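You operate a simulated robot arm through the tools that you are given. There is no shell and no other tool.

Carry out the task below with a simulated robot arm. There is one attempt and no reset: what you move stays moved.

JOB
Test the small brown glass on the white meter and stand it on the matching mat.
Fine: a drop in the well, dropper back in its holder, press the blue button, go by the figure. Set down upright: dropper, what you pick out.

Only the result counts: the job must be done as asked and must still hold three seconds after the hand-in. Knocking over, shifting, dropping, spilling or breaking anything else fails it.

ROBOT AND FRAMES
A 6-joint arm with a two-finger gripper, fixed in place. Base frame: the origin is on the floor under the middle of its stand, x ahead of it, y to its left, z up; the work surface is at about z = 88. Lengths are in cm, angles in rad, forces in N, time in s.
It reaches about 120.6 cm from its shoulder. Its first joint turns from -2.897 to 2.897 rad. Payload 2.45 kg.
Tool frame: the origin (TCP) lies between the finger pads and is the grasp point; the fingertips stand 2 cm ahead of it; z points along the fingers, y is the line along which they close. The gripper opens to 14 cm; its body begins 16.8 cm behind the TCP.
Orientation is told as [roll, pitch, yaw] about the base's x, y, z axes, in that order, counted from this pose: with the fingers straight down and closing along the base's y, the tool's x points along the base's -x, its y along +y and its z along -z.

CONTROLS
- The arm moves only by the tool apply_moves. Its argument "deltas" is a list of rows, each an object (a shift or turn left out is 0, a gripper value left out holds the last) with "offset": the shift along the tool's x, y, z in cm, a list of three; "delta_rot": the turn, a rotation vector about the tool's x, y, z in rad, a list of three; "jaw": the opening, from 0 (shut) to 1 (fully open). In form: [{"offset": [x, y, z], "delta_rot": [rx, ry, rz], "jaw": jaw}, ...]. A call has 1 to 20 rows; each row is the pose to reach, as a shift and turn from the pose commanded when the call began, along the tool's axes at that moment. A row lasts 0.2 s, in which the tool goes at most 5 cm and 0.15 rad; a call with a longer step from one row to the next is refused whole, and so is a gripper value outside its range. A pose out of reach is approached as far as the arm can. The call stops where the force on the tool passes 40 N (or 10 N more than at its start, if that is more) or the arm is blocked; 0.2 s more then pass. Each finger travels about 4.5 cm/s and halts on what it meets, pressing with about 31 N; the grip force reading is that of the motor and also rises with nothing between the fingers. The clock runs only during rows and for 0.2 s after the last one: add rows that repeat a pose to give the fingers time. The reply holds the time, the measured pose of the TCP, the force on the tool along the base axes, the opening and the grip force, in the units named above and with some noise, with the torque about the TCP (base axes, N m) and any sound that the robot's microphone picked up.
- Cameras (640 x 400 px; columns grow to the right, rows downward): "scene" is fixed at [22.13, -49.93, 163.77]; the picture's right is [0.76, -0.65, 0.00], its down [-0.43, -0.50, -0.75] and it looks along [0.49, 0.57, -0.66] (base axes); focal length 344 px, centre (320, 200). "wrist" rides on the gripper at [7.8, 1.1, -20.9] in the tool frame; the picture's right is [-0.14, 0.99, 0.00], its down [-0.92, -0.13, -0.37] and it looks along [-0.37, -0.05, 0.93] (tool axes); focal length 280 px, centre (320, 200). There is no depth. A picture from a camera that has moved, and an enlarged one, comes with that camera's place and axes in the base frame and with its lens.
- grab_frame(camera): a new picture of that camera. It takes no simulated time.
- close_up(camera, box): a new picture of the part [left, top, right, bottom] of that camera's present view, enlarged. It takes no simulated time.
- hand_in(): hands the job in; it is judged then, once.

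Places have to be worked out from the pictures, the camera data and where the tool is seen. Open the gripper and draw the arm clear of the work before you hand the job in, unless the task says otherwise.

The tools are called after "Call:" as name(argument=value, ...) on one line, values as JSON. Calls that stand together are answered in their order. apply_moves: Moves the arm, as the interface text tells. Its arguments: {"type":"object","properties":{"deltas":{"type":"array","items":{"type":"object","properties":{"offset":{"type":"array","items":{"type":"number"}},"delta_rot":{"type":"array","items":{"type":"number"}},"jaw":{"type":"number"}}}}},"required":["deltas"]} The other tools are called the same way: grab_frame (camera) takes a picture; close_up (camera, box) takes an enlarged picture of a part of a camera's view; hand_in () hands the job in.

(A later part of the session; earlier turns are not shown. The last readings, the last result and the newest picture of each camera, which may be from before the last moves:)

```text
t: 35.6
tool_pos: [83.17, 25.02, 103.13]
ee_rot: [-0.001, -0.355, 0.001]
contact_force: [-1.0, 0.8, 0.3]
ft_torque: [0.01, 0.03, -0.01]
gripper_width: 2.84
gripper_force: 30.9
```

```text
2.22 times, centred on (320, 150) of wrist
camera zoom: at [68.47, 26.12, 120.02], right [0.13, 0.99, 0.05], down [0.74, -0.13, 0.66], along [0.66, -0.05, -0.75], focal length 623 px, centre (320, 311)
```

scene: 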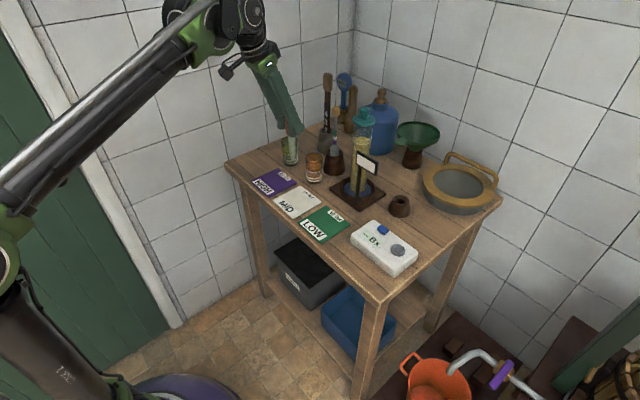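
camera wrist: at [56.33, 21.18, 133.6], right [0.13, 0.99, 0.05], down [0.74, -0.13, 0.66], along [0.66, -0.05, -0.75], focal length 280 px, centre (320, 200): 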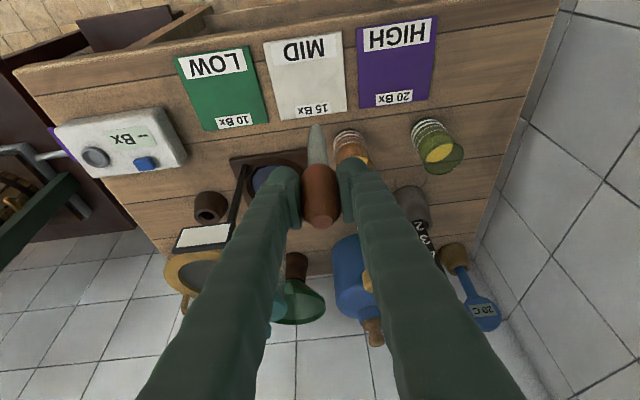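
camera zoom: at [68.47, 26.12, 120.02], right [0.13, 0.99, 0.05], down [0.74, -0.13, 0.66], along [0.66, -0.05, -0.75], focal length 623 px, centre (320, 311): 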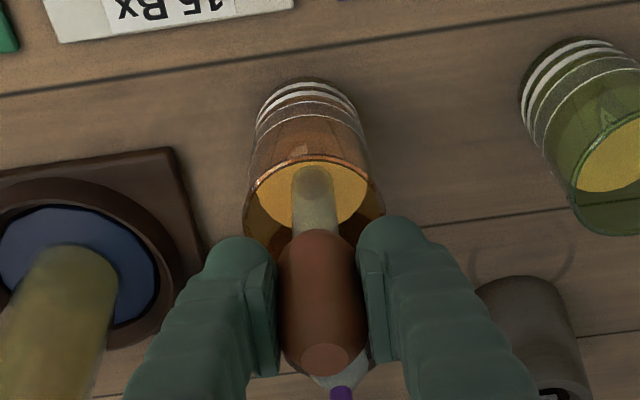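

The tip is in the liquid, centred and clear of the walls. Now I relax the grip to the light hold (about 3.06 cm) so the bulb can draw liquid in.

Call:
apply_moves(deltas=[{"jaw": 0.2}, {"jaw": 0.21}, {"jaw": 0.21}, {"jaw": 0.21}, {"jaw": 0.21}])

Call:
close_up(camera="scene", box=[270, 110, 340, 190])

```text
t: 36.8
tool_pos: [83.13, 25.09, 103.36]
ee_rot: [-0.001, -0.356, 0.0]
contact_force: [-0.5, 0.3, -0.1]
ft_torque: [0.01, -0.01, 0.03]
gripper_width: 3.05
gripper_force: 10.4
```

```text
5.00 times, centred on (305, 150) of scene
camera zoom: at [22.13, -49.93, 163.77], right [0.76, -0.65, 0.0], down [-0.43, -0.5, -0.75], along [0.49, 0.57, -0.66], focal length 1721 px, centre (395, 450)
```

zoom: 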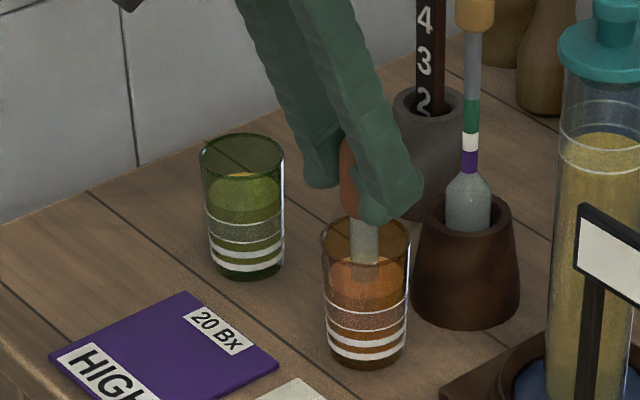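

Light hold: 3.05 cm at about 10 N. I relax a touch more, and keep the dropper in the liquid a moment.

Call:
apply_moves(deltas=[{"jaw": 0.213}, {"jaw": 0.213}, {"jaw": 0.213}])

Call:
close_up(camera="wrist", box=[270, 130, 370, 250])

```text
t: 37.6
tool_pos: [83.06, 24.99, 103.06]
ee_rot: [-0.002, -0.354, 0.0]
contact_force: [0.0, -0.5, -0.8]
ft_torque: [0.04, 0.01, -0.01]
gripper_width: 3.01
gripper_force: 10.1
```

```text
3.33 times, centred on (320, 190) of wrist
camera zoom: at [68.48, 26.12, 120.03], right [0.13, 0.99, 0.05], down [0.74, -0.13, 0.66], along [0.66, -0.05, -0.75], focal length 935 px, centre (320, 233)
```

zoom: 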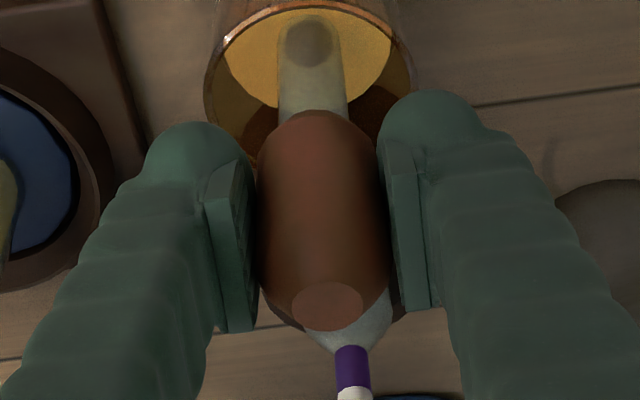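

I lift the dropper straight out of the glass with the light hold and look whether the stem carries liquid.

Call:
apply_moves(deltas=[{"offset": [-0.28, 0, -0.75]}, {"offset": [-0.62, 0, -1.69]}, {"offset": [-1.04, 0, -2.81]}, {"offset": [-1.46, 0, -3.94]}, {"offset": [-1.87, 0, -5.07]}, {"offset": [-2.29, 0, -6.19]}, {"offset": [-2.7, 0, -7.3]}, {"offset": [-3.12, 0, -8.44]}, {"offset": [-3.47, 0, -9.38]}, {"offset": [-3.47, 0, -9.38]}])

Call:
close_up(camera="scene", box=[270, 90, 350, 190])

Call:
close_up(camera="wrist", box=[240, 60, 400, 240])

```text
t: 39.8
tool_pos: [83.26, 24.91, 113.17]
ee_rot: [-0.001, -0.354, 0.0]
contact_force: [-0.9, -0.1, -0.9]
ft_torque: [0.0, 0.03, 0.0]
gripper_width: 3.06
gripper_force: 10.5
```

```text
4.00 times, centred on (310, 140) of scene
camera zoom: at [22.13, -49.93, 163.77], right [0.76, -0.65, 0.0], down [-0.43, -0.5, -0.75], along [0.49, 0.57, -0.66], focal length 1377 px, centre (360, 440)
```

zoom: 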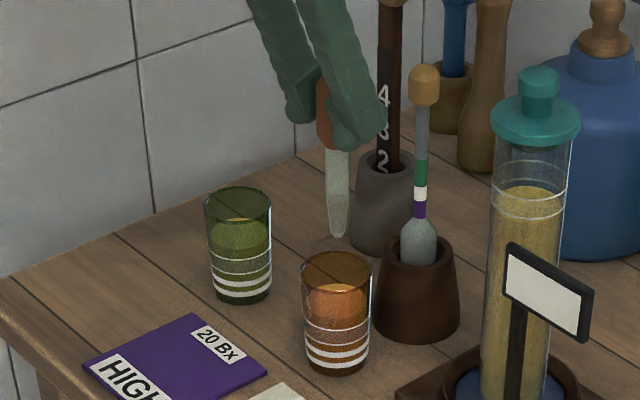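

```text
2.22 times, centred on (320, 150) of wrist
camera zoom: at [68.65, 25.94, 129.97], right [0.13, 0.99, 0.05], down [0.74, -0.13, 0.66], along [0.66, -0.05, -0.75], focal length 623 px, centre (320, 311)
```

zoom: 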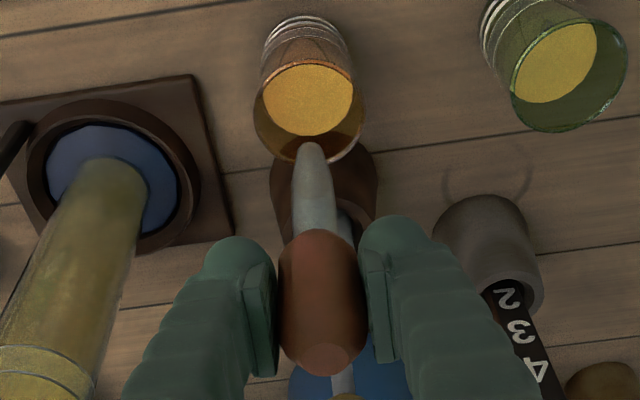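

I zoom tighter on the stem to judge whether it holds liquid.

Call:
close_up(camera="scene", box=[335, 120, 375, 155])

Call:
close_up(camera="scene", box=[335, 105, 375, 155])

Call:
close_up(camera="wrist", box=[300, 115, 340, 175])

```text
11.43 times, centred on (355, 138) of scene
camera zoom: at [22.13, -49.93, 163.77], right [0.76, -0.65, 0.0], down [-0.43, -0.5, -0.75], along [0.49, 0.57, -0.66], focal length 3934 px, centre (-80, 914)
```

zoom: 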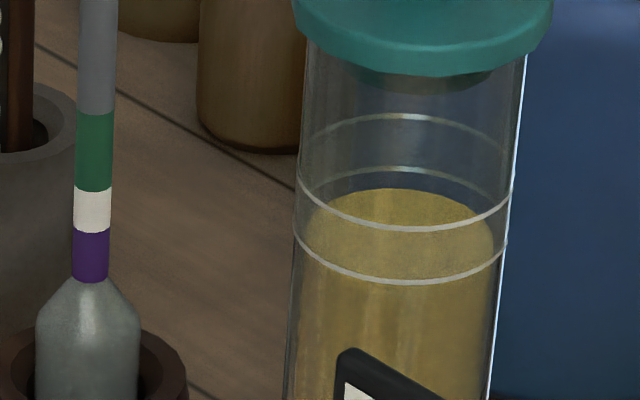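

```text
8.00 times, centred on (355, 130) of scene
camera zoom: at [22.13, -49.93, 163.77], right [0.76, -0.65, 0.0], down [-0.43, -0.5, -0.75], along [0.49, 0.57, -0.66], focal length 2754 px, centre (40, 760)
```

zoom: 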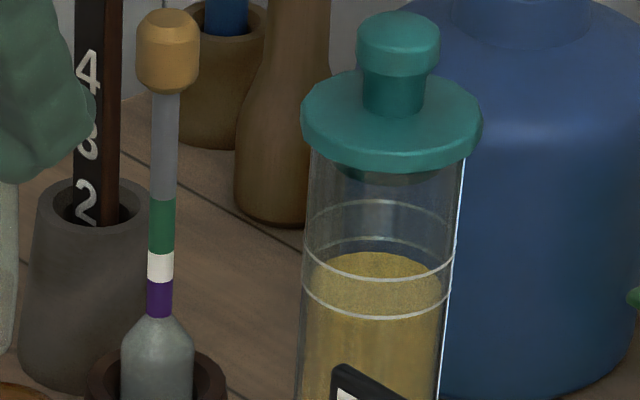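

```text
6.67 times, centred on (320, 145) of wrist
camera zoom: at [68.65, 25.94, 129.97], right [0.13, 0.99, 0.05], down [0.74, -0.13, 0.66], along [0.66, -0.05, -0.75], focal length 1869 px, centre (320, 567)
```

zoom: 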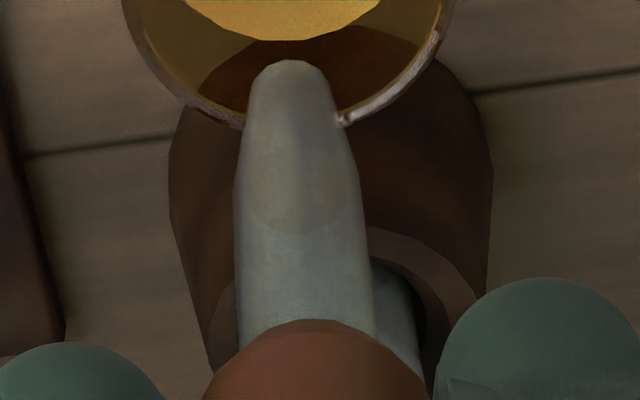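

Call:
close_up(camera="scene", box=[298, 118, 330, 152])

```text
11.76 times, centred on (314, 135) of scene
camera zoom: at [22.13, -49.93, 163.77], right [0.76, -0.65, 0.0], down [-0.43, -0.5, -0.75], along [0.49, 0.57, -0.66], focal length 4050 px, centre (391, 965)
```

zoom: 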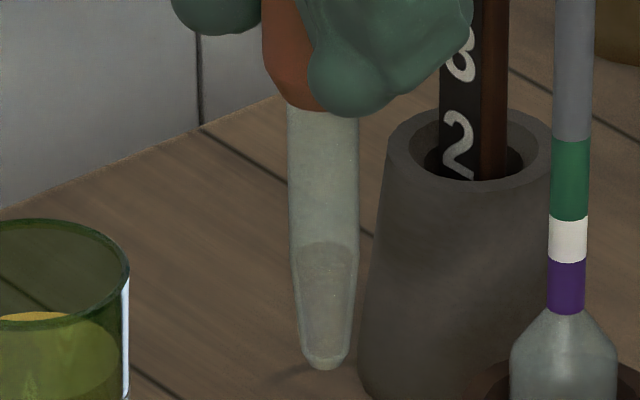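

The stem clearly holds a column of liquid, so the dropper is loaded. With the same light hold I carry it around the front to above the meter's well.

Call:
apply_moves(deltas=[{"offset": [2.5, -1.25, -2.0]}, {"offset": [5.0, -2.5, -4.0]}, {"offset": [7.5, -3.75, -6.0]}, {"offset": [10.06, -5, -7.98]}, {"offset": [10.06, -8.2, -7.98]}, {"offset": [10.06, -11.4, -7.98]}, {"offset": [10.06, -14.6, -7.98]}, {"offset": [10.06, -17.8, -7.98]}, {"offset": [10.06, -21, -7.98]}, {"offset": [10.06, -24.2, -7.98]}, {"offset": [10.06, -27.4, -7.98]}, {"offset": [10.06, -30.6, -7.98]}, {"offset": [10.06, -33.8, -7.98]}, {"offset": [10.06, -37, -7.98]}, {"offset": [8.6, -38.8, -5.7]}, {"offset": [7.2, -40.6, -3.4]}, {"offset": [5.75, -42.5, -1.17]}, {"offset": [5.75, -42.5, -1.17]}])

Call:
close_up(camera="scene", box=[340, 170, 440, 280])

Call:
close_up(camera="wrist", box=[240, 60, 400, 240])

```text
t: 43.6
tool_pos: [77.24, -17.67, 112.46]
ee_rot: [-0.001, -0.354, 0.0]
contact_force: [-0.7, 0.2, -0.6]
ft_torque: [0.0, 0.03, 0.0]
gripper_width: 3.04
gripper_force: 9.6
```

```text
3.64 times, centred on (390, 225) of scene
camera zoom: at [22.13, -49.93, 163.77], right [0.76, -0.65, 0.0], down [-0.43, -0.5, -0.75], along [0.49, 0.57, -0.66], focal length 1252 px, centre (66, 109)
```

zoom: 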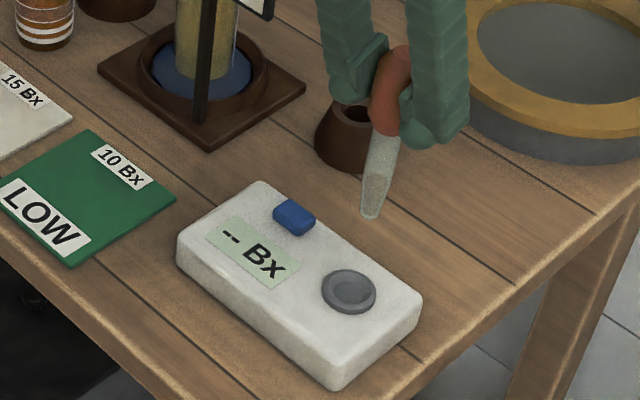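

```text
2.22 times, centred on (320, 150) of wrist
camera zoom: at [62.67, -16.51, 129.19], right [0.13, 0.99, 0.05], down [0.74, -0.13, 0.66], along [0.66, -0.05, -0.75], focal length 623 px, centre (320, 311)
```

zoom: 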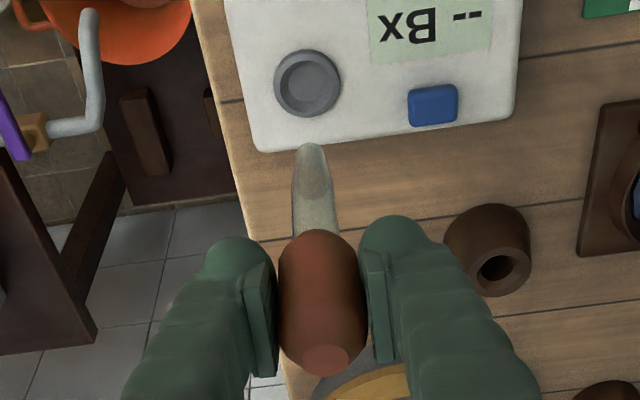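

Tip and well line up within about 0.15 cm in both views. I lower until the tip is roughly 1.3 cm above the well.

Call:
apply_moves(deltas=[{"offset": [0.44, 0.1, 1.22]}, {"offset": [0.88, 0.1, 2.44]}, {"offset": [1.32, 0.1, 3.67]}, {"offset": [1.76, 0.1, 4.89]}, {"offset": [2.2, 0.1, 6.11]}, {"offset": [2.2, 0.1, 6.11]}])

Call:
close_up(camera="scene", box=[360, 200, 430, 280])

Call:
close_up(camera="wrist", box=[260, 80, 380, 200])

```text
t: 45.0
tool_pos: [77.36, -17.28, 105.91]
ee_rot: [-0.001, -0.354, 0.001]
contact_force: [-0.5, 0.0, 0.4]
ft_torque: [-0.02, 0.0, -0.02]
gripper_width: 3.03
gripper_force: 10.1
```

```text
5.00 times, centred on (395, 240) of scene
camera zoom: at [22.13, -49.93, 163.77], right [0.76, -0.65, 0.0], down [-0.43, -0.5, -0.75], along [0.49, 0.57, -0.66], focal length 1721 px, centre (-55, 0)
```

zoom: 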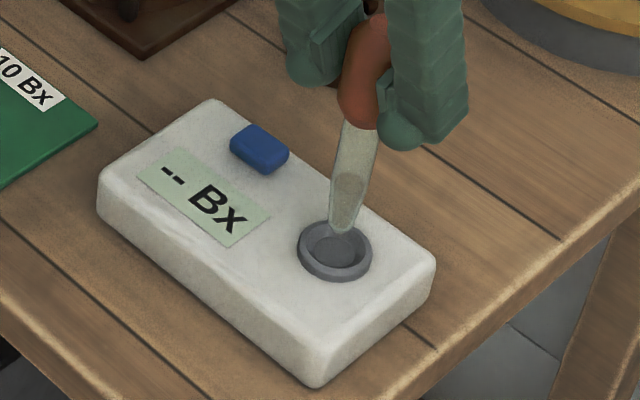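

```text
3.33 times, centred on (320, 140) of wrist
camera zoom: at [62.72, -16.26, 122.76], right [0.13, 0.99, 0.05], down [0.74, -0.13, 0.66], along [0.66, -0.05, -0.75], focal length 935 px, centre (320, 400)
```

zoom: 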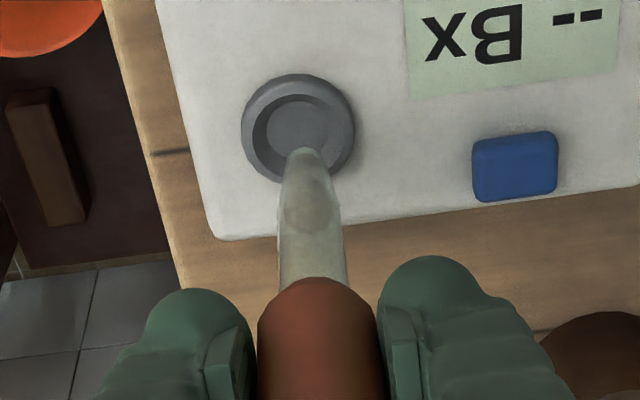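

The tip is over the well's middle. I squeeze slightly and check for a drop.

Call:
apply_moves(deltas=[{"jaw": 0.207}, {"jaw": 0.203}, {"jaw": 0.203}])

Call:
close_up(camera="scene", box=[370, 210, 420, 265])

```text
t: 45.8
tool_pos: [77.32, -17.32, 105.85]
ee_rot: [0.0, -0.353, 0.0]
contact_force: [-0.1, 0.6, 0.4]
ft_torque: [-0.03, 0.01, -0.02]
gripper_width: 3.02
gripper_force: 14.2
```

```text
7.27 times, centred on (395, 238) of scene
camera zoom: at [22.13, -49.93, 163.77], right [0.76, -0.65, 0.0], down [-0.43, -0.5, -0.75], along [0.49, 0.57, -0.66], focal length 2504 px, centre (-226, -73)
```

zoom: 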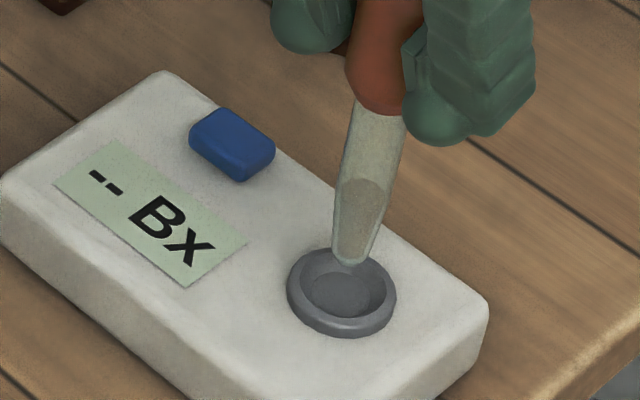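

At 14 N no drop has left yet; the column is unchanged. I squeeze a little more.

Call:
apply_moves(deltas=[{"jaw": 0.2}, {"jaw": 0.198}, {"jaw": 0.198}])

Call:
close_up(camera="scene", box=[370, 210, 420, 265])

```text
t: 46.6
tool_pos: [77.35, -17.39, 105.83]
ee_rot: [0.0, -0.355, 0.0]
contact_force: [0.7, -0.3, 0.2]
ft_torque: [-0.02, 0.01, 0.02]
gripper_width: 2.88
gripper_force: 30.6
```

```text
7.27 times, centred on (395, 238) of scene
camera zoom: at [22.13, -49.93, 163.77], right [0.76, -0.65, 0.0], down [-0.43, -0.5, -0.75], along [0.49, 0.57, -0.66], focal length 2504 px, centre (-226, -73)
```

zoom: 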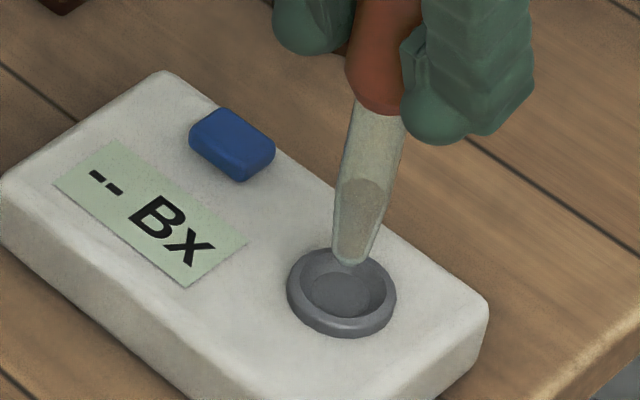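

Now at 31 N with still no drop. I hold the squeeze a little longer with a firmer command.

Call:
apply_moves(deltas=[{"jaw": 0.18}, {"jaw": 0.16}, {"jaw": 0.16}, {"jaw": 0.16}])

Call:
close_up(camera="scene", box=[370, 210, 420, 265])

Call:
close_up(camera="wrist", box=[270, 80, 370, 200])

```text
t: 47.6
tool_pos: [77.38, -17.32, 105.94]
ee_rot: [0.0, -0.357, 0.0]
contact_force: [0.9, -0.1, 0.4]
ft_torque: [-0.01, -0.03, 0.0]
gripper_width: 2.85
gripper_force: 30.9
```

```text
7.27 times, centred on (395, 238) of scene
camera zoom: at [22.13, -49.93, 163.77], right [0.76, -0.65, 0.0], down [-0.43, -0.5, -0.75], along [0.49, 0.57, -0.66], focal length 2504 px, centre (-226, -73)
```

zoom: 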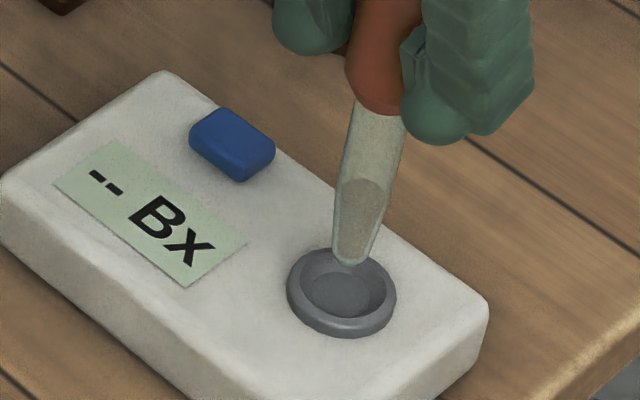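

```text
3.33 times, centred on (320, 140) of wrist
camera zoom: at [62.72, -16.26, 122.77], right [0.13, 0.99, 0.05], down [0.74, -0.13, 0.66], along [0.66, -0.05, -0.75], focal length 935 px, centre (320, 400)
```

zoom: 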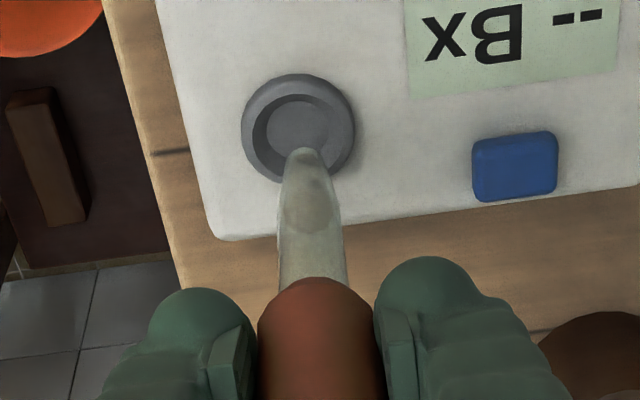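

Still no drop, so I probably need to bring the tip closer to the well. I lower 0.8 cm in small steps while watching the force.

Call:
apply_moves(deltas=[{"offset": [0.07, 0, 0.19]}, {"offset": [0.14, 0, 0.38]}, {"offset": [0.21, 0, 0.56]}, {"offset": [0.28, 0, 0.75]}, {"offset": [0.28, 0, 0.75]}])

Call:
close_up(camera="scene", box=[370, 210, 420, 265])

Call:
close_up(camera="wrist", box=[270, 80, 370, 200])

```text
t: 48.8
tool_pos: [77.38, -17.4, 105.11]
ee_rot: [0.0, -0.356, 0.0]
contact_force: [0.4, 0.0, -0.8]
ft_torque: [0.03, -0.01, 0.02]
gripper_width: 2.88
gripper_force: 31.3
```

```text
7.27 times, centred on (395, 238) of scene
camera zoom: at [22.13, -49.93, 163.77], right [0.76, -0.65, 0.0], down [-0.43, -0.5, -0.75], along [0.49, 0.57, -0.66], focal length 2504 px, centre (-226, -73)
```

zoom: 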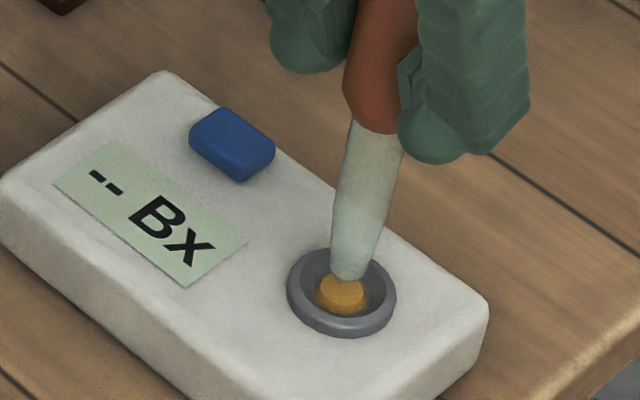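

```text
3.33 times, centred on (320, 140) of wrist
camera zoom: at [62.71, -16.3, 121.9], right [0.13, 0.99, 0.05], down [0.74, -0.13, 0.66], along [0.66, -0.05, -0.75], focal length 935 px, centre (320, 400)
```

zoom: 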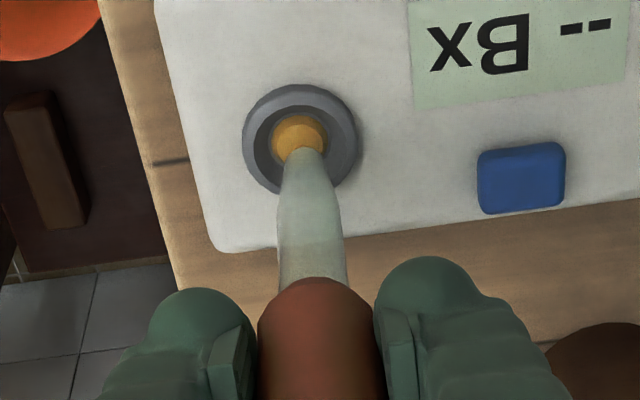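

The drop is in the well and the dropper is empty. I raise it and carry it back above its holder on the same clear route.

Call:
apply_moves(deltas=[{"offset": [-0.6, 0, -1.6]}, {"offset": [-1.5, 0, -4.0]}, {"offset": [-2.43, 0, -6.57]}, {"offset": [-5.2, 0.5, -5.6]}, {"offset": [-7.9, 1.0, -4.6]}, {"offset": [-10.6, 1.4, -3.6]}, {"offset": [-13.4, 1.9, -2.5]}, {"offset": [-16.12, 2.4, -1.51]}, {"offset": [-16.3, 4.9, -0.8]}, {"offset": [-16.5, 7.4, 0.0]}, {"offset": [-16.7, 9.8, 0.7]}, {"offset": [-16.94, 12.2, 1.47]}, {"offset": [-16.94, 12.2, 1.47]}])

Call:
close_up(camera="scene", box=[370, 140, 440, 220])

Call:
close_up(camera="wrist", box=[260, 60, 380, 220])

```text
t: 51.6
tool_pos: [93.73, -5.29, 109.52]
ee_rot: [0.0, -0.354, -0.001]
contact_force: [-0.2, -0.7, -0.3]
ft_torque: [0.0, -0.03, 0.02]
gripper_width: 2.87
gripper_force: 30.4
```

```text
5.00 times, centred on (405, 180) of scene
camera zoom: at [22.13, -49.93, 163.77], right [0.76, -0.65, 0.0], down [-0.43, -0.5, -0.75], along [0.49, 0.57, -0.66], focal length 1721 px, centre (-105, 300)
```

zoom: 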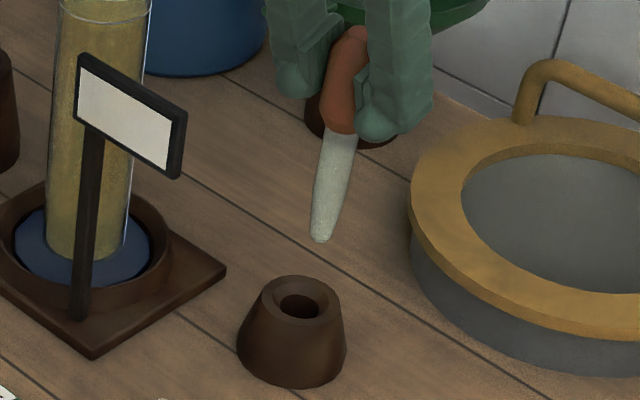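

```text
2.50 times, centred on (320, 140) of wrist
camera zoom: at [79.24, -4.17, 126.38], right [0.13, 0.99, 0.05], down [0.74, -0.13, 0.66], along [0.66, -0.05, -0.75], focal length 701 px, centre (320, 350)
```

zoom: 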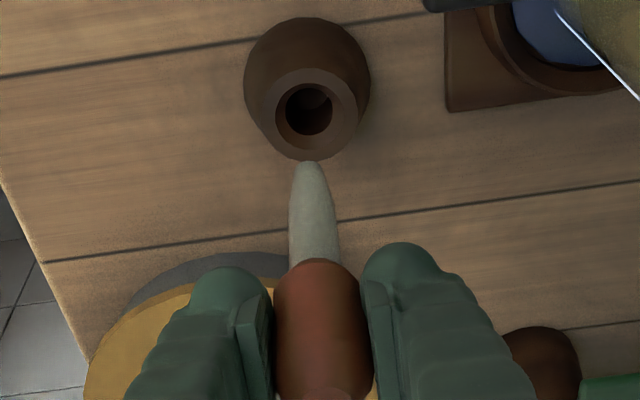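

Tip and holder line up to within about 0.2 cm; I can return exactly to the pose where I gripped it. First I align and lower to just above the holder's opening.

Call:
apply_moves(deltas=[{"offset": [0.14, 0.25, -0.05]}, {"offset": [0.58, 0.25, 1.15]}, {"offset": [1.03, 0.25, 2.35]}, {"offset": [1.47, 0.25, 3.55]}, {"offset": [1.7, 0.25, 4.15]}, {"offset": [1.7, 0.25, 4.15]}])

Call:
close_up(camera="scene", box=[370, 150, 430, 220])

Call:
close_up(camera="wrist", box=[270, 80, 370, 220])

```text
t: 53.0
tool_pos: [93.63, -5.15, 105.14]
ee_rot: [0.001, -0.355, 0.0]
contact_force: [0.7, 0.2, -0.4]
ft_torque: [-0.02, 0.02, 0.02]
gripper_width: 2.86
gripper_force: 30.6
```

```text
5.71 times, centred on (400, 185) of scene
camera zoom: at [22.13, -49.93, 163.77], right [0.76, -0.65, 0.0], down [-0.43, -0.5, -0.75], along [0.49, 0.57, -0.66], focal length 1967 px, centre (-137, 286)
```

zoom: 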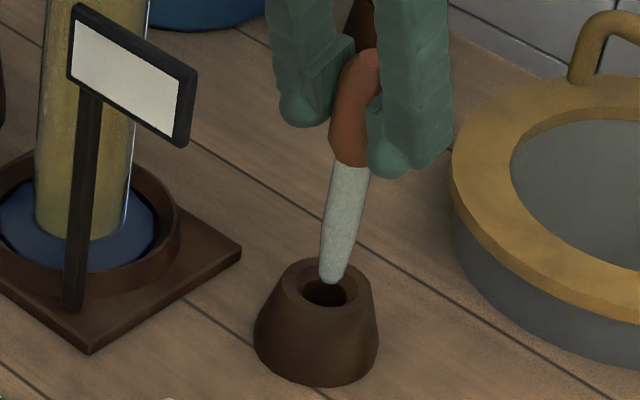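

```text
2.86 times, centred on (320, 150) of wrist
camera zoom: at [79.0, -4.0, 121.92], right [0.13, 0.99, 0.05], down [0.74, -0.13, 0.66], along [0.66, -0.05, -0.75], focal length 801 px, centre (320, 343)
```

zoom: 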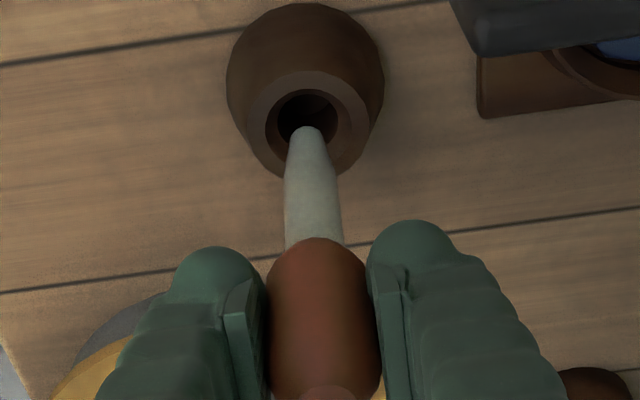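

The tip is right at the hole. I lower the remaining 4.5 cm gently to the original depth.

Call:
apply_moves(deltas=[{"offset": [0.3, 0, 0.8]}, {"offset": [0.6, 0, 1.6]}, {"offset": [0.88, 0, 2.4]}, {"offset": [1.17, 0, 3.2]}, {"offset": [1.4, 0, 3.8]}, {"offset": [1.54, 0, 4.2]}, {"offset": [1.54, 0, 4.2]}])

Call:
close_up(camera="scene", box=[370, 150, 430, 220])

Call:
close_up(camera="wrist", box=[270, 80, 370, 240])

```text
t: 54.6
tool_pos: [93.69, -4.93, 100.56]
ee_rot: [0.001, -0.355, 0.0]
contact_force: [0.2, 0.0, -0.3]
ft_torque: [0.01, 0.0, 0.02]
gripper_width: 2.88
gripper_force: 30.7
```

```text
5.71 times, centred on (400, 185) of scene
camera zoom: at [22.13, -49.93, 163.77], right [0.76, -0.65, 0.0], down [-0.43, -0.5, -0.75], along [0.49, 0.57, -0.66], focal length 1967 px, centre (-137, 286)
```

zoom: 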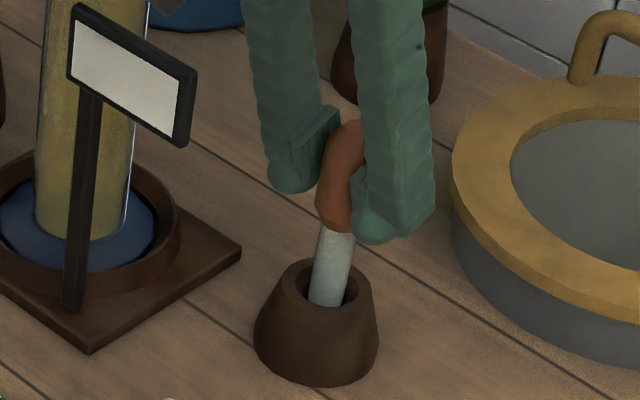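

```text
2.50 times, centred on (320, 160) of wrist
camera zoom: at [79.07, -3.92, 117.45], right [0.13, 0.99, 0.05], down [0.74, -0.13, 0.66], along [0.66, -0.05, -0.75], focal length 701 px, centre (320, 300)
```

zoom: 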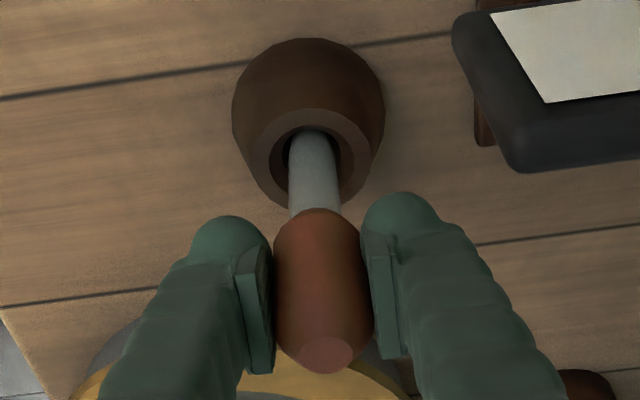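

The stem is centred in the hole at its original depth with no contact force. I open the fingers gently to release.

Call:
apply_moves(deltas=[{"jaw": 0.2}, {"jaw": 0.21}, {"jaw": 0.22}, {"jaw": 0.23}, {"jaw": 0.26}, {"jaw": 0.3}, {"jaw": 0.36}, {"jaw": 0.42}, {"jaw": 0.48}, {"jaw": 0.48}])

Call:
close_up(camera="scene", box=[370, 150, 430, 220])

Call:
close_up(camera="wrist", box=[250, 80, 390, 250])

```text
t: 56.8
tool_pos: [93.81, -4.9, 100.58]
ee_rot: [0.0, -0.352, 0.001]
contact_force: [0.1, 0.7, -0.7]
ft_torque: [0.02, -0.01, 0.03]
gripper_width: 6.72
gripper_force: 0.2
```

```text
5.71 times, centred on (400, 185) of scene
camera zoom: at [22.13, -49.93, 163.77], right [0.76, -0.65, 0.0], down [-0.43, -0.5, -0.75], along [0.49, 0.57, -0.66], focal length 1967 px, centre (-137, 286)
```

zoom: 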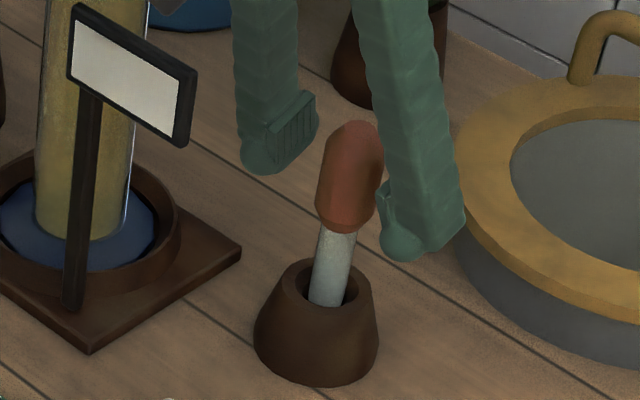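

```text
2.35 times, centred on (320, 165) of wrist
camera zoom: at [79.07, -3.92, 117.46], right [0.13, 0.99, 0.05], down [0.74, -0.13, 0.66], along [0.66, -0.05, -0.75], focal length 660 px, centre (320, 282)
```

zoom: 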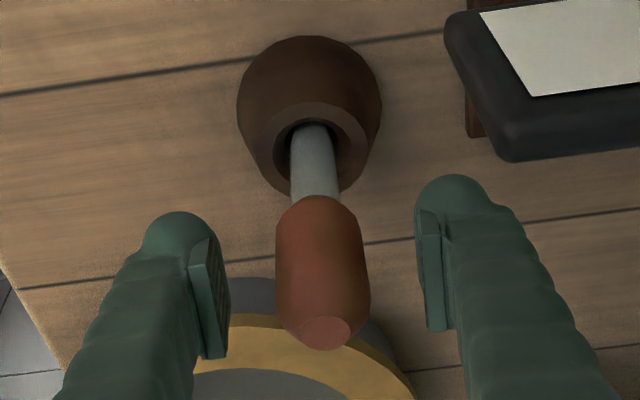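

The dropper stands upright in its holder. I withdraw backward along the fingers, close the jaws once clear, and move to above the blue button while staying away from the sign.

Call:
apply_moves(deltas=[{"offset": [0, 0, -2], "jaw": 0.48}, {"offset": [0, 0, -5], "jaw": 0.48}, {"offset": [0, 0, -8.5], "jaw": 0.48}, {"offset": [0, 0, -12], "jaw": 0.48}, {"offset": [0, -3.5, -12], "jaw": 0.3}, {"offset": [0, -7, -12], "jaw": 0.1}, {"offset": [3.2, -6.5, -11.1], "jaw": 0.0}, {"offset": [6.4, -6.1, -10.2], "jaw": 0.0}, {"offset": [9.7, -5.6, -9.3], "jaw": 0.0}, {"offset": [12.88, -5.17, -8.41], "jaw": 0.0}, {"offset": [12.88, -5.17, -8.41], "jaw": 0.0}])

Call:
grab_frame(camera="scene")

Call:
close_up(camera="scene", box=[340, 160, 440, 280])

Call:
close_up(camera="wrist", box=[240, 60, 400, 240])

```text
t: 59.2
tool_pos: [78.61, -10.06, 104.1]
ee_rot: [0.002, -0.356, 0.001]
contact_force: [-0.1, -0.5, 0.0]
ft_torque: [0.02, -0.01, 0.03]
gripper_width: 0.0
gripper_force: 29.6
```

```text
taken
```

scene: 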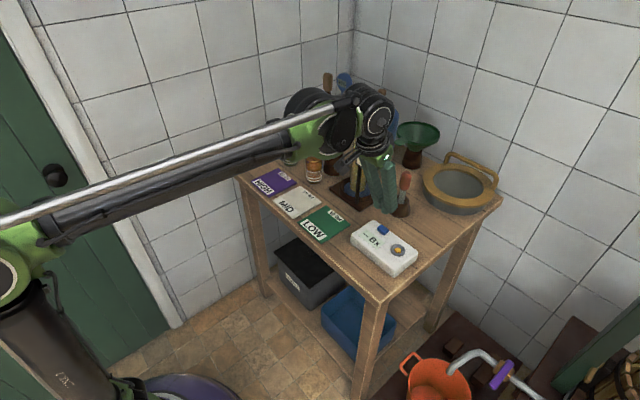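

```text
3.33 times, centred on (390, 220) of scene
camera zoom: at [22.13, -49.93, 163.77], right [0.76, -0.65, 0.0], down [-0.43, -0.5, -0.75], along [0.49, 0.57, -0.66], focal length 1148 px, centre (87, 133)
```

zoom: 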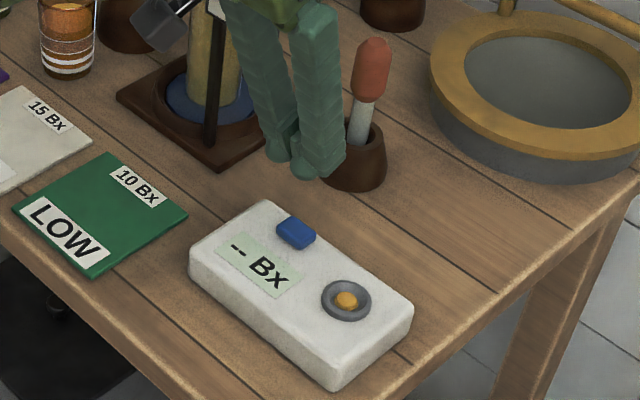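

```text
2.22 times, centred on (320, 150) of wrist
camera zoom: at [63.93, -8.91, 120.81], right [0.13, 0.99, 0.05], down [0.74, -0.13, 0.67], along [0.66, -0.05, -0.75], focal length 623 px, centre (320, 311)
```

zoom: 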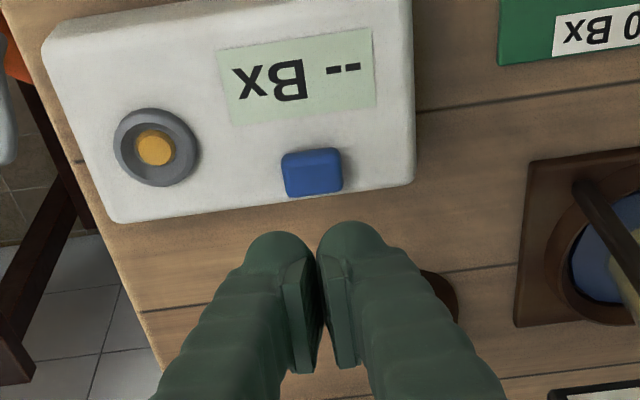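

The drop sits in the well and the dropper is in place. I turn the tool vertical above the button so the closed fingertips press squarely.

Call:
apply_moves(deltas=[{"offset": [-0.14, 0, 0.05], "delta_rot": [0, 0.09, 0]}, {"offset": [-0.28, 0, 0.1], "delta_rot": [0, 0.18, 0]}, {"offset": [-0.42, 0, 0.15], "delta_rot": [0, 0.27, 0]}, {"offset": [-0.56, 0, 0.21], "delta_rot": [0, 0.355, 0]}, {"offset": [-0.56, 0, 0.21], "delta_rot": [0, 0.355, 0]}])

Call:
close_up(camera="wrist", box=[220, 100, 420, 260])

Call:
close_up(camera="scene", box=[340, 160, 440, 280])

```text
t: 60.4
tool_pos: [79.22, -10.01, 103.94]
ee_rot: [-0.002, 0.004, 0.001]
contact_force: [-0.5, 0.2, 0.0]
ft_torque: [0.0, -0.02, 0.01]
gripper_width: 0.0
gripper_force: 29.8
```

```text
2.50 times, centred on (320, 180) of wrist
camera zoom: at [71.35, -9.06, 124.79], right [0.14, 0.99, 0.0], down [0.92, -0.13, 0.37], along [0.36, -0.05, -0.93], focal length 701 px, centre (320, 250)
```

zoom: 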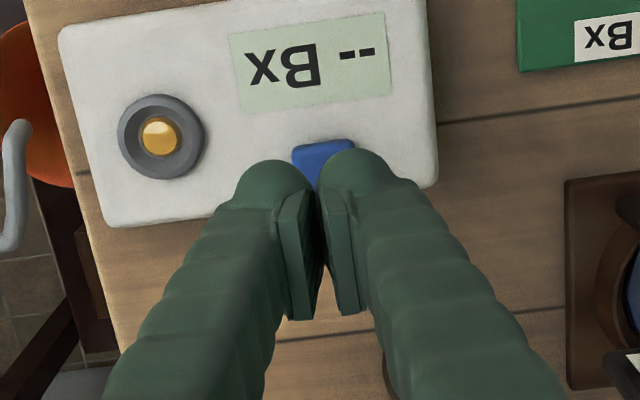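

```text
3.33 times, centred on (390, 220) of scene
camera zoom: at [22.13, -49.93, 163.77], right [0.76, -0.65, 0.0], down [-0.43, -0.5, -0.75], along [0.49, 0.57, -0.66], focal length 1148 px, centre (87, 133)
```

zoom: 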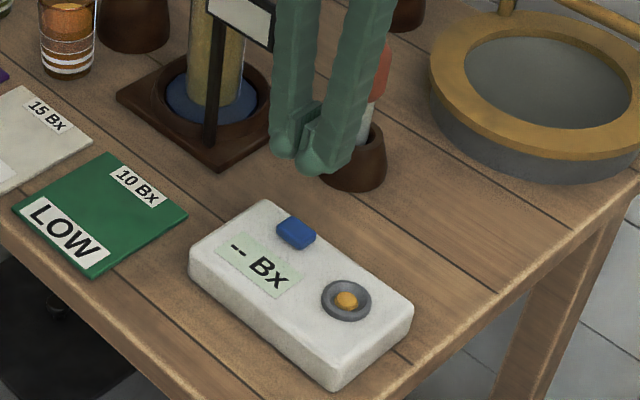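

The fingertips are centred over the button at (79.3,-10). I descend to about 1 cm above it, then approach in small steps watching the force.

Call:
apply_moves(deltas=[{"offset": [-0.05, 0, 2.0]}, {"offset": [-0.05, 0, 4.0]}, {"offset": [-0.05, 0, 6.0]}, {"offset": [-0.05, 0, 7.2]}, {"offset": [-0.05, 0, 7.2]}])

Call:
close_up(camera="scene", box=[340, 180, 440, 290])

Call:
close_up(camera="wrist", box=[220, 80, 420, 240])

```text
t: 61.6
tool_pos: [79.28, -10.3, 96.79]
ee_rot: [0.0, 0.002, 0.001]
contact_force: [0.2, 0.1, 0.2]
ft_torque: [0.0, -0.04, -0.01]
gripper_width: 0.0
gripper_force: 29.6
```

```text
3.64 times, centred on (390, 235) of scene
camera zoom: at [22.13, -49.93, 163.77], right [0.76, -0.65, 0.0], down [-0.43, -0.5, -0.75], along [0.49, 0.57, -0.66], focal length 1252 px, centre (66, 73)
```

zoom: 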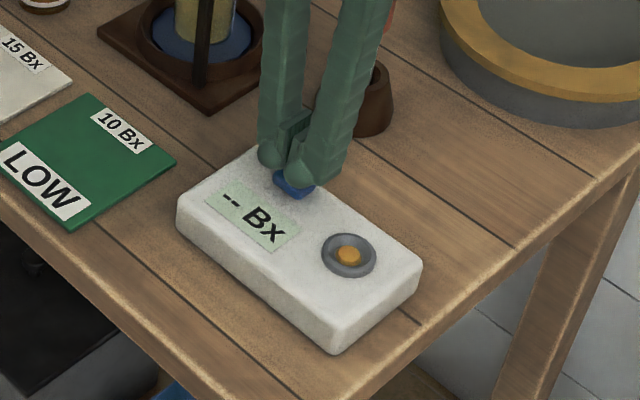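

```text
2.50 times, centred on (320, 160) of wrist
camera zoom: at [71.51, -9.16, 117.65], right [0.14, 0.99, 0.0], down [0.92, -0.13, 0.37], along [0.36, -0.05, -0.93], focal length 701 px, centre (320, 300)
```

zoom: 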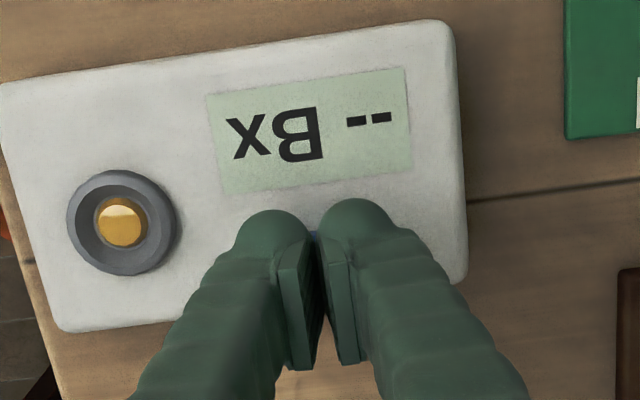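

About 1 cm above now. I go down in 0.2 cm steps.

Call:
apply_moves(deltas=[{"offset": [0, 0.2, 0.3]}, {"offset": [0, 0.2, 0.5]}, {"offset": [0, 0.2, 0.7]}, {"offset": [0, 0.2, 0.9]}])

Call:
close_up(camera="scene", box=[350, 200, 430, 290])

```text
t: 62.6
tool_pos: [79.3, -10.0, 96.04]
ee_rot: [0.0, 0.002, 0.0]
contact_force: [0.6, -0.3, -0.6]
ft_torque: [-0.01, 0.01, 0.0]
gripper_width: 0.0
gripper_force: 29.5
```

```text
4.44 times, centred on (390, 245) of scene
camera zoom: at [22.13, -49.93, 163.77], right [0.76, -0.65, 0.0], down [-0.43, -0.5, -0.75], along [0.49, 0.57, -0.66], focal length 1530 px, centre (9, 0)
```

zoom: 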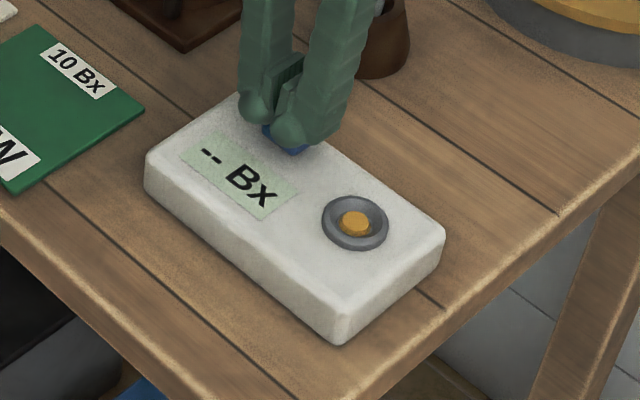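

No contact yet. From both views the rounded tips lie slightly toward -x of the button centre, so I shift +0.6 cm in x and continue down in 0.1–0.2 cm steps.

Call:
apply_moves(deltas=[{"offset": [-0.3, -0.1, 0]}, {"offset": [-0.6, -0.2, 0]}, {"offset": [-0.6, -0.2, 0.15]}, {"offset": [-0.6, -0.2, 0.3]}, {"offset": [-0.6, -0.2, 0.45]}, {"offset": [-0.6, -0.2, 0.6]}])

Call:
close_up(camera="scene", box=[350, 200, 430, 290])

```text
t: 64.0
tool_pos: [80.08, -10.11, 95.32]
ee_rot: [-0.001, 0.002, 0.0]
contact_force: [-1.1, 0.8, -0.8]
ft_torque: [-0.02, -0.04, -0.01]
gripper_width: 0.0
gripper_force: 30.0
```

```text
4.44 times, centred on (390, 245) of scene
camera zoom: at [22.13, -49.93, 163.77], right [0.76, -0.65, 0.0], down [-0.43, -0.5, -0.75], along [0.49, 0.57, -0.66], focal length 1530 px, centre (9, 0)
```

zoom: 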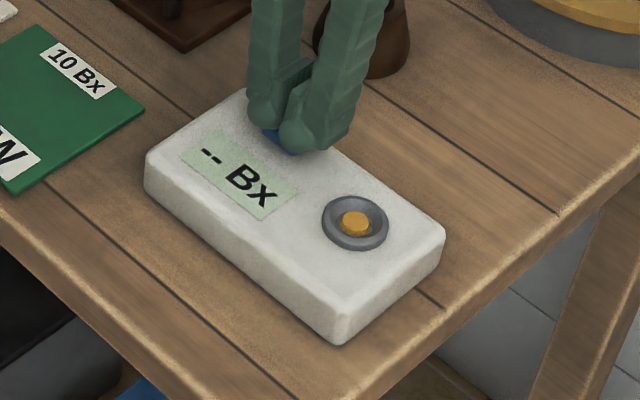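

Still no contact at TCP z≈95.3, but the tips are almost on the button. I continue down in 0.1 cm steps.

Call:
apply_moves(deltas=[{"offset": [0, 0, 0.1]}, {"offset": [0, 0, 0.2]}, {"offset": [0, 0, 0.3]}, {"offset": [0, 0, 0.4]}, {"offset": [0, 0, 0.5]}])

Call:
close_up(camera="scene", box=[350, 200, 430, 290])

```text
t: 65.2
tool_pos: [79.89, -10.26, 94.76]
ee_rot: [0.001, 0.001, 0.001]
contact_force: [-0.6, -1.3, 2.6]
ft_torque: [0.01, -0.01, 0.01]
gripper_width: 0.61
gripper_force: 29.0
heard: click
```

```text
4.44 times, centred on (390, 245) of scene
camera zoom: at [22.13, -49.93, 163.77], right [0.76, -0.65, 0.0], down [-0.43, -0.5, -0.75], along [0.49, 0.57, -0.66], focal length 1530 px, centre (9, 0)
```

zoom: 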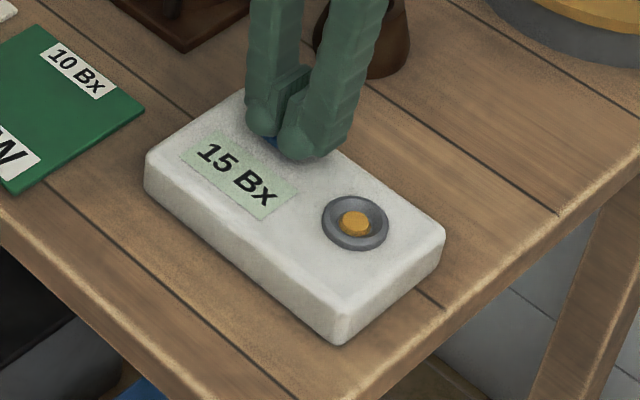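

Click heard, and the display shows a figure. I zoom in to read it reliably.

Call:
close_up(camera="scene", box=[365, 220, 400, 250])

Call:
close_up(camera="wrist", box=[220, 60, 420, 240])

```text
13.33 times, centred on (382, 235) of scene
camera zoom: at [22.13, -49.93, 163.77], right [0.76, -0.65, 0.0], down [-0.43, -0.5, -0.75], along [0.49, 0.57, -0.66], focal length 4590 px, centre (-513, -267)
```

zoom: 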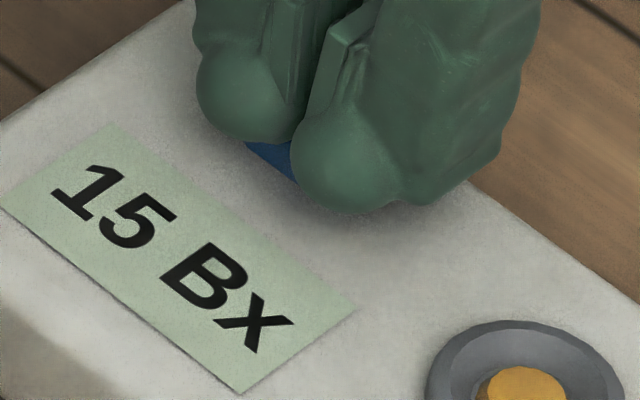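

```text
2.22 times, centred on (320, 150) of wrist
camera zoom: at [72.0, -9.16, 115.63], right [0.14, 0.99, 0.0], down [0.92, -0.13, 0.37], along [0.36, -0.05, -0.93], focal length 623 px, centre (320, 311)
```

zoom: 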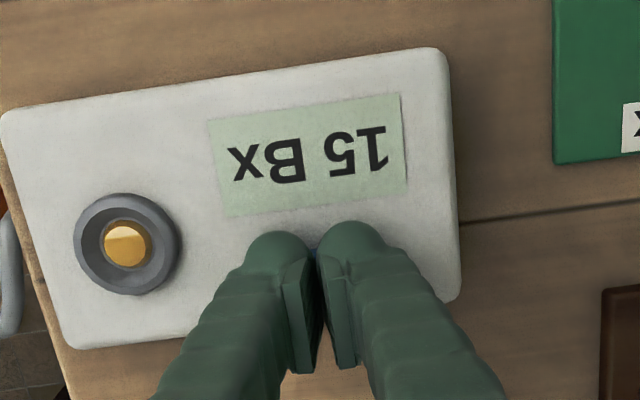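

The meter reads 15 Bx, so the brown glass belongs on the MID mat (15 Bx). I raise the fingers straight off the button first.

Call:
apply_moves(deltas=[{"offset": [0, 0, -0.3]}, {"offset": [0, 0, -0.8]}, {"offset": [0, 0, -2]}, {"offset": [0, 0, -4.5]}, {"offset": [0, 0, -8]}, {"offset": [0, 0, -12]}, {"offset": [0, 0, -16]}, {"offset": [0, 0, -18]}, {"offset": [0, 0, -18]}])

Call:
close_up(camera="scene", box=[340, 160, 440, 290])

```text
t: 67.2
tool_pos: [79.82, -10.36, 112.78]
ee_rot: [0.0, 0.0, -0.001]
contact_force: [-0.5, -0.2, 0.8]
ft_torque: [0.04, -0.02, 0.0]
gripper_width: 0.0
gripper_force: 29.3
```

```text
3.08 times, centred on (390, 225) of scene
camera zoom: at [22.13, -49.93, 163.77], right [0.76, -0.65, 0.0], down [-0.43, -0.5, -0.75], along [0.49, 0.57, -0.66], focal length 1059 px, centre (105, 123)
```

zoom: 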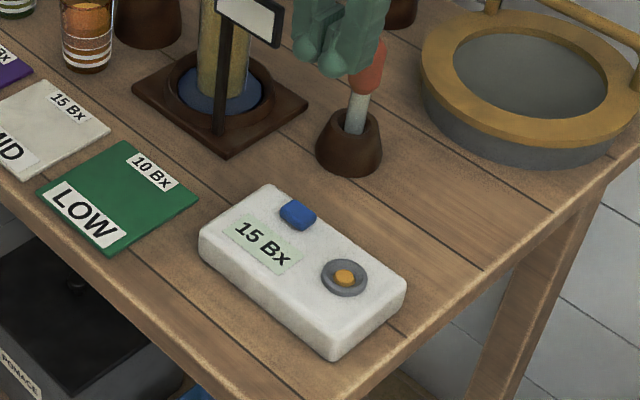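

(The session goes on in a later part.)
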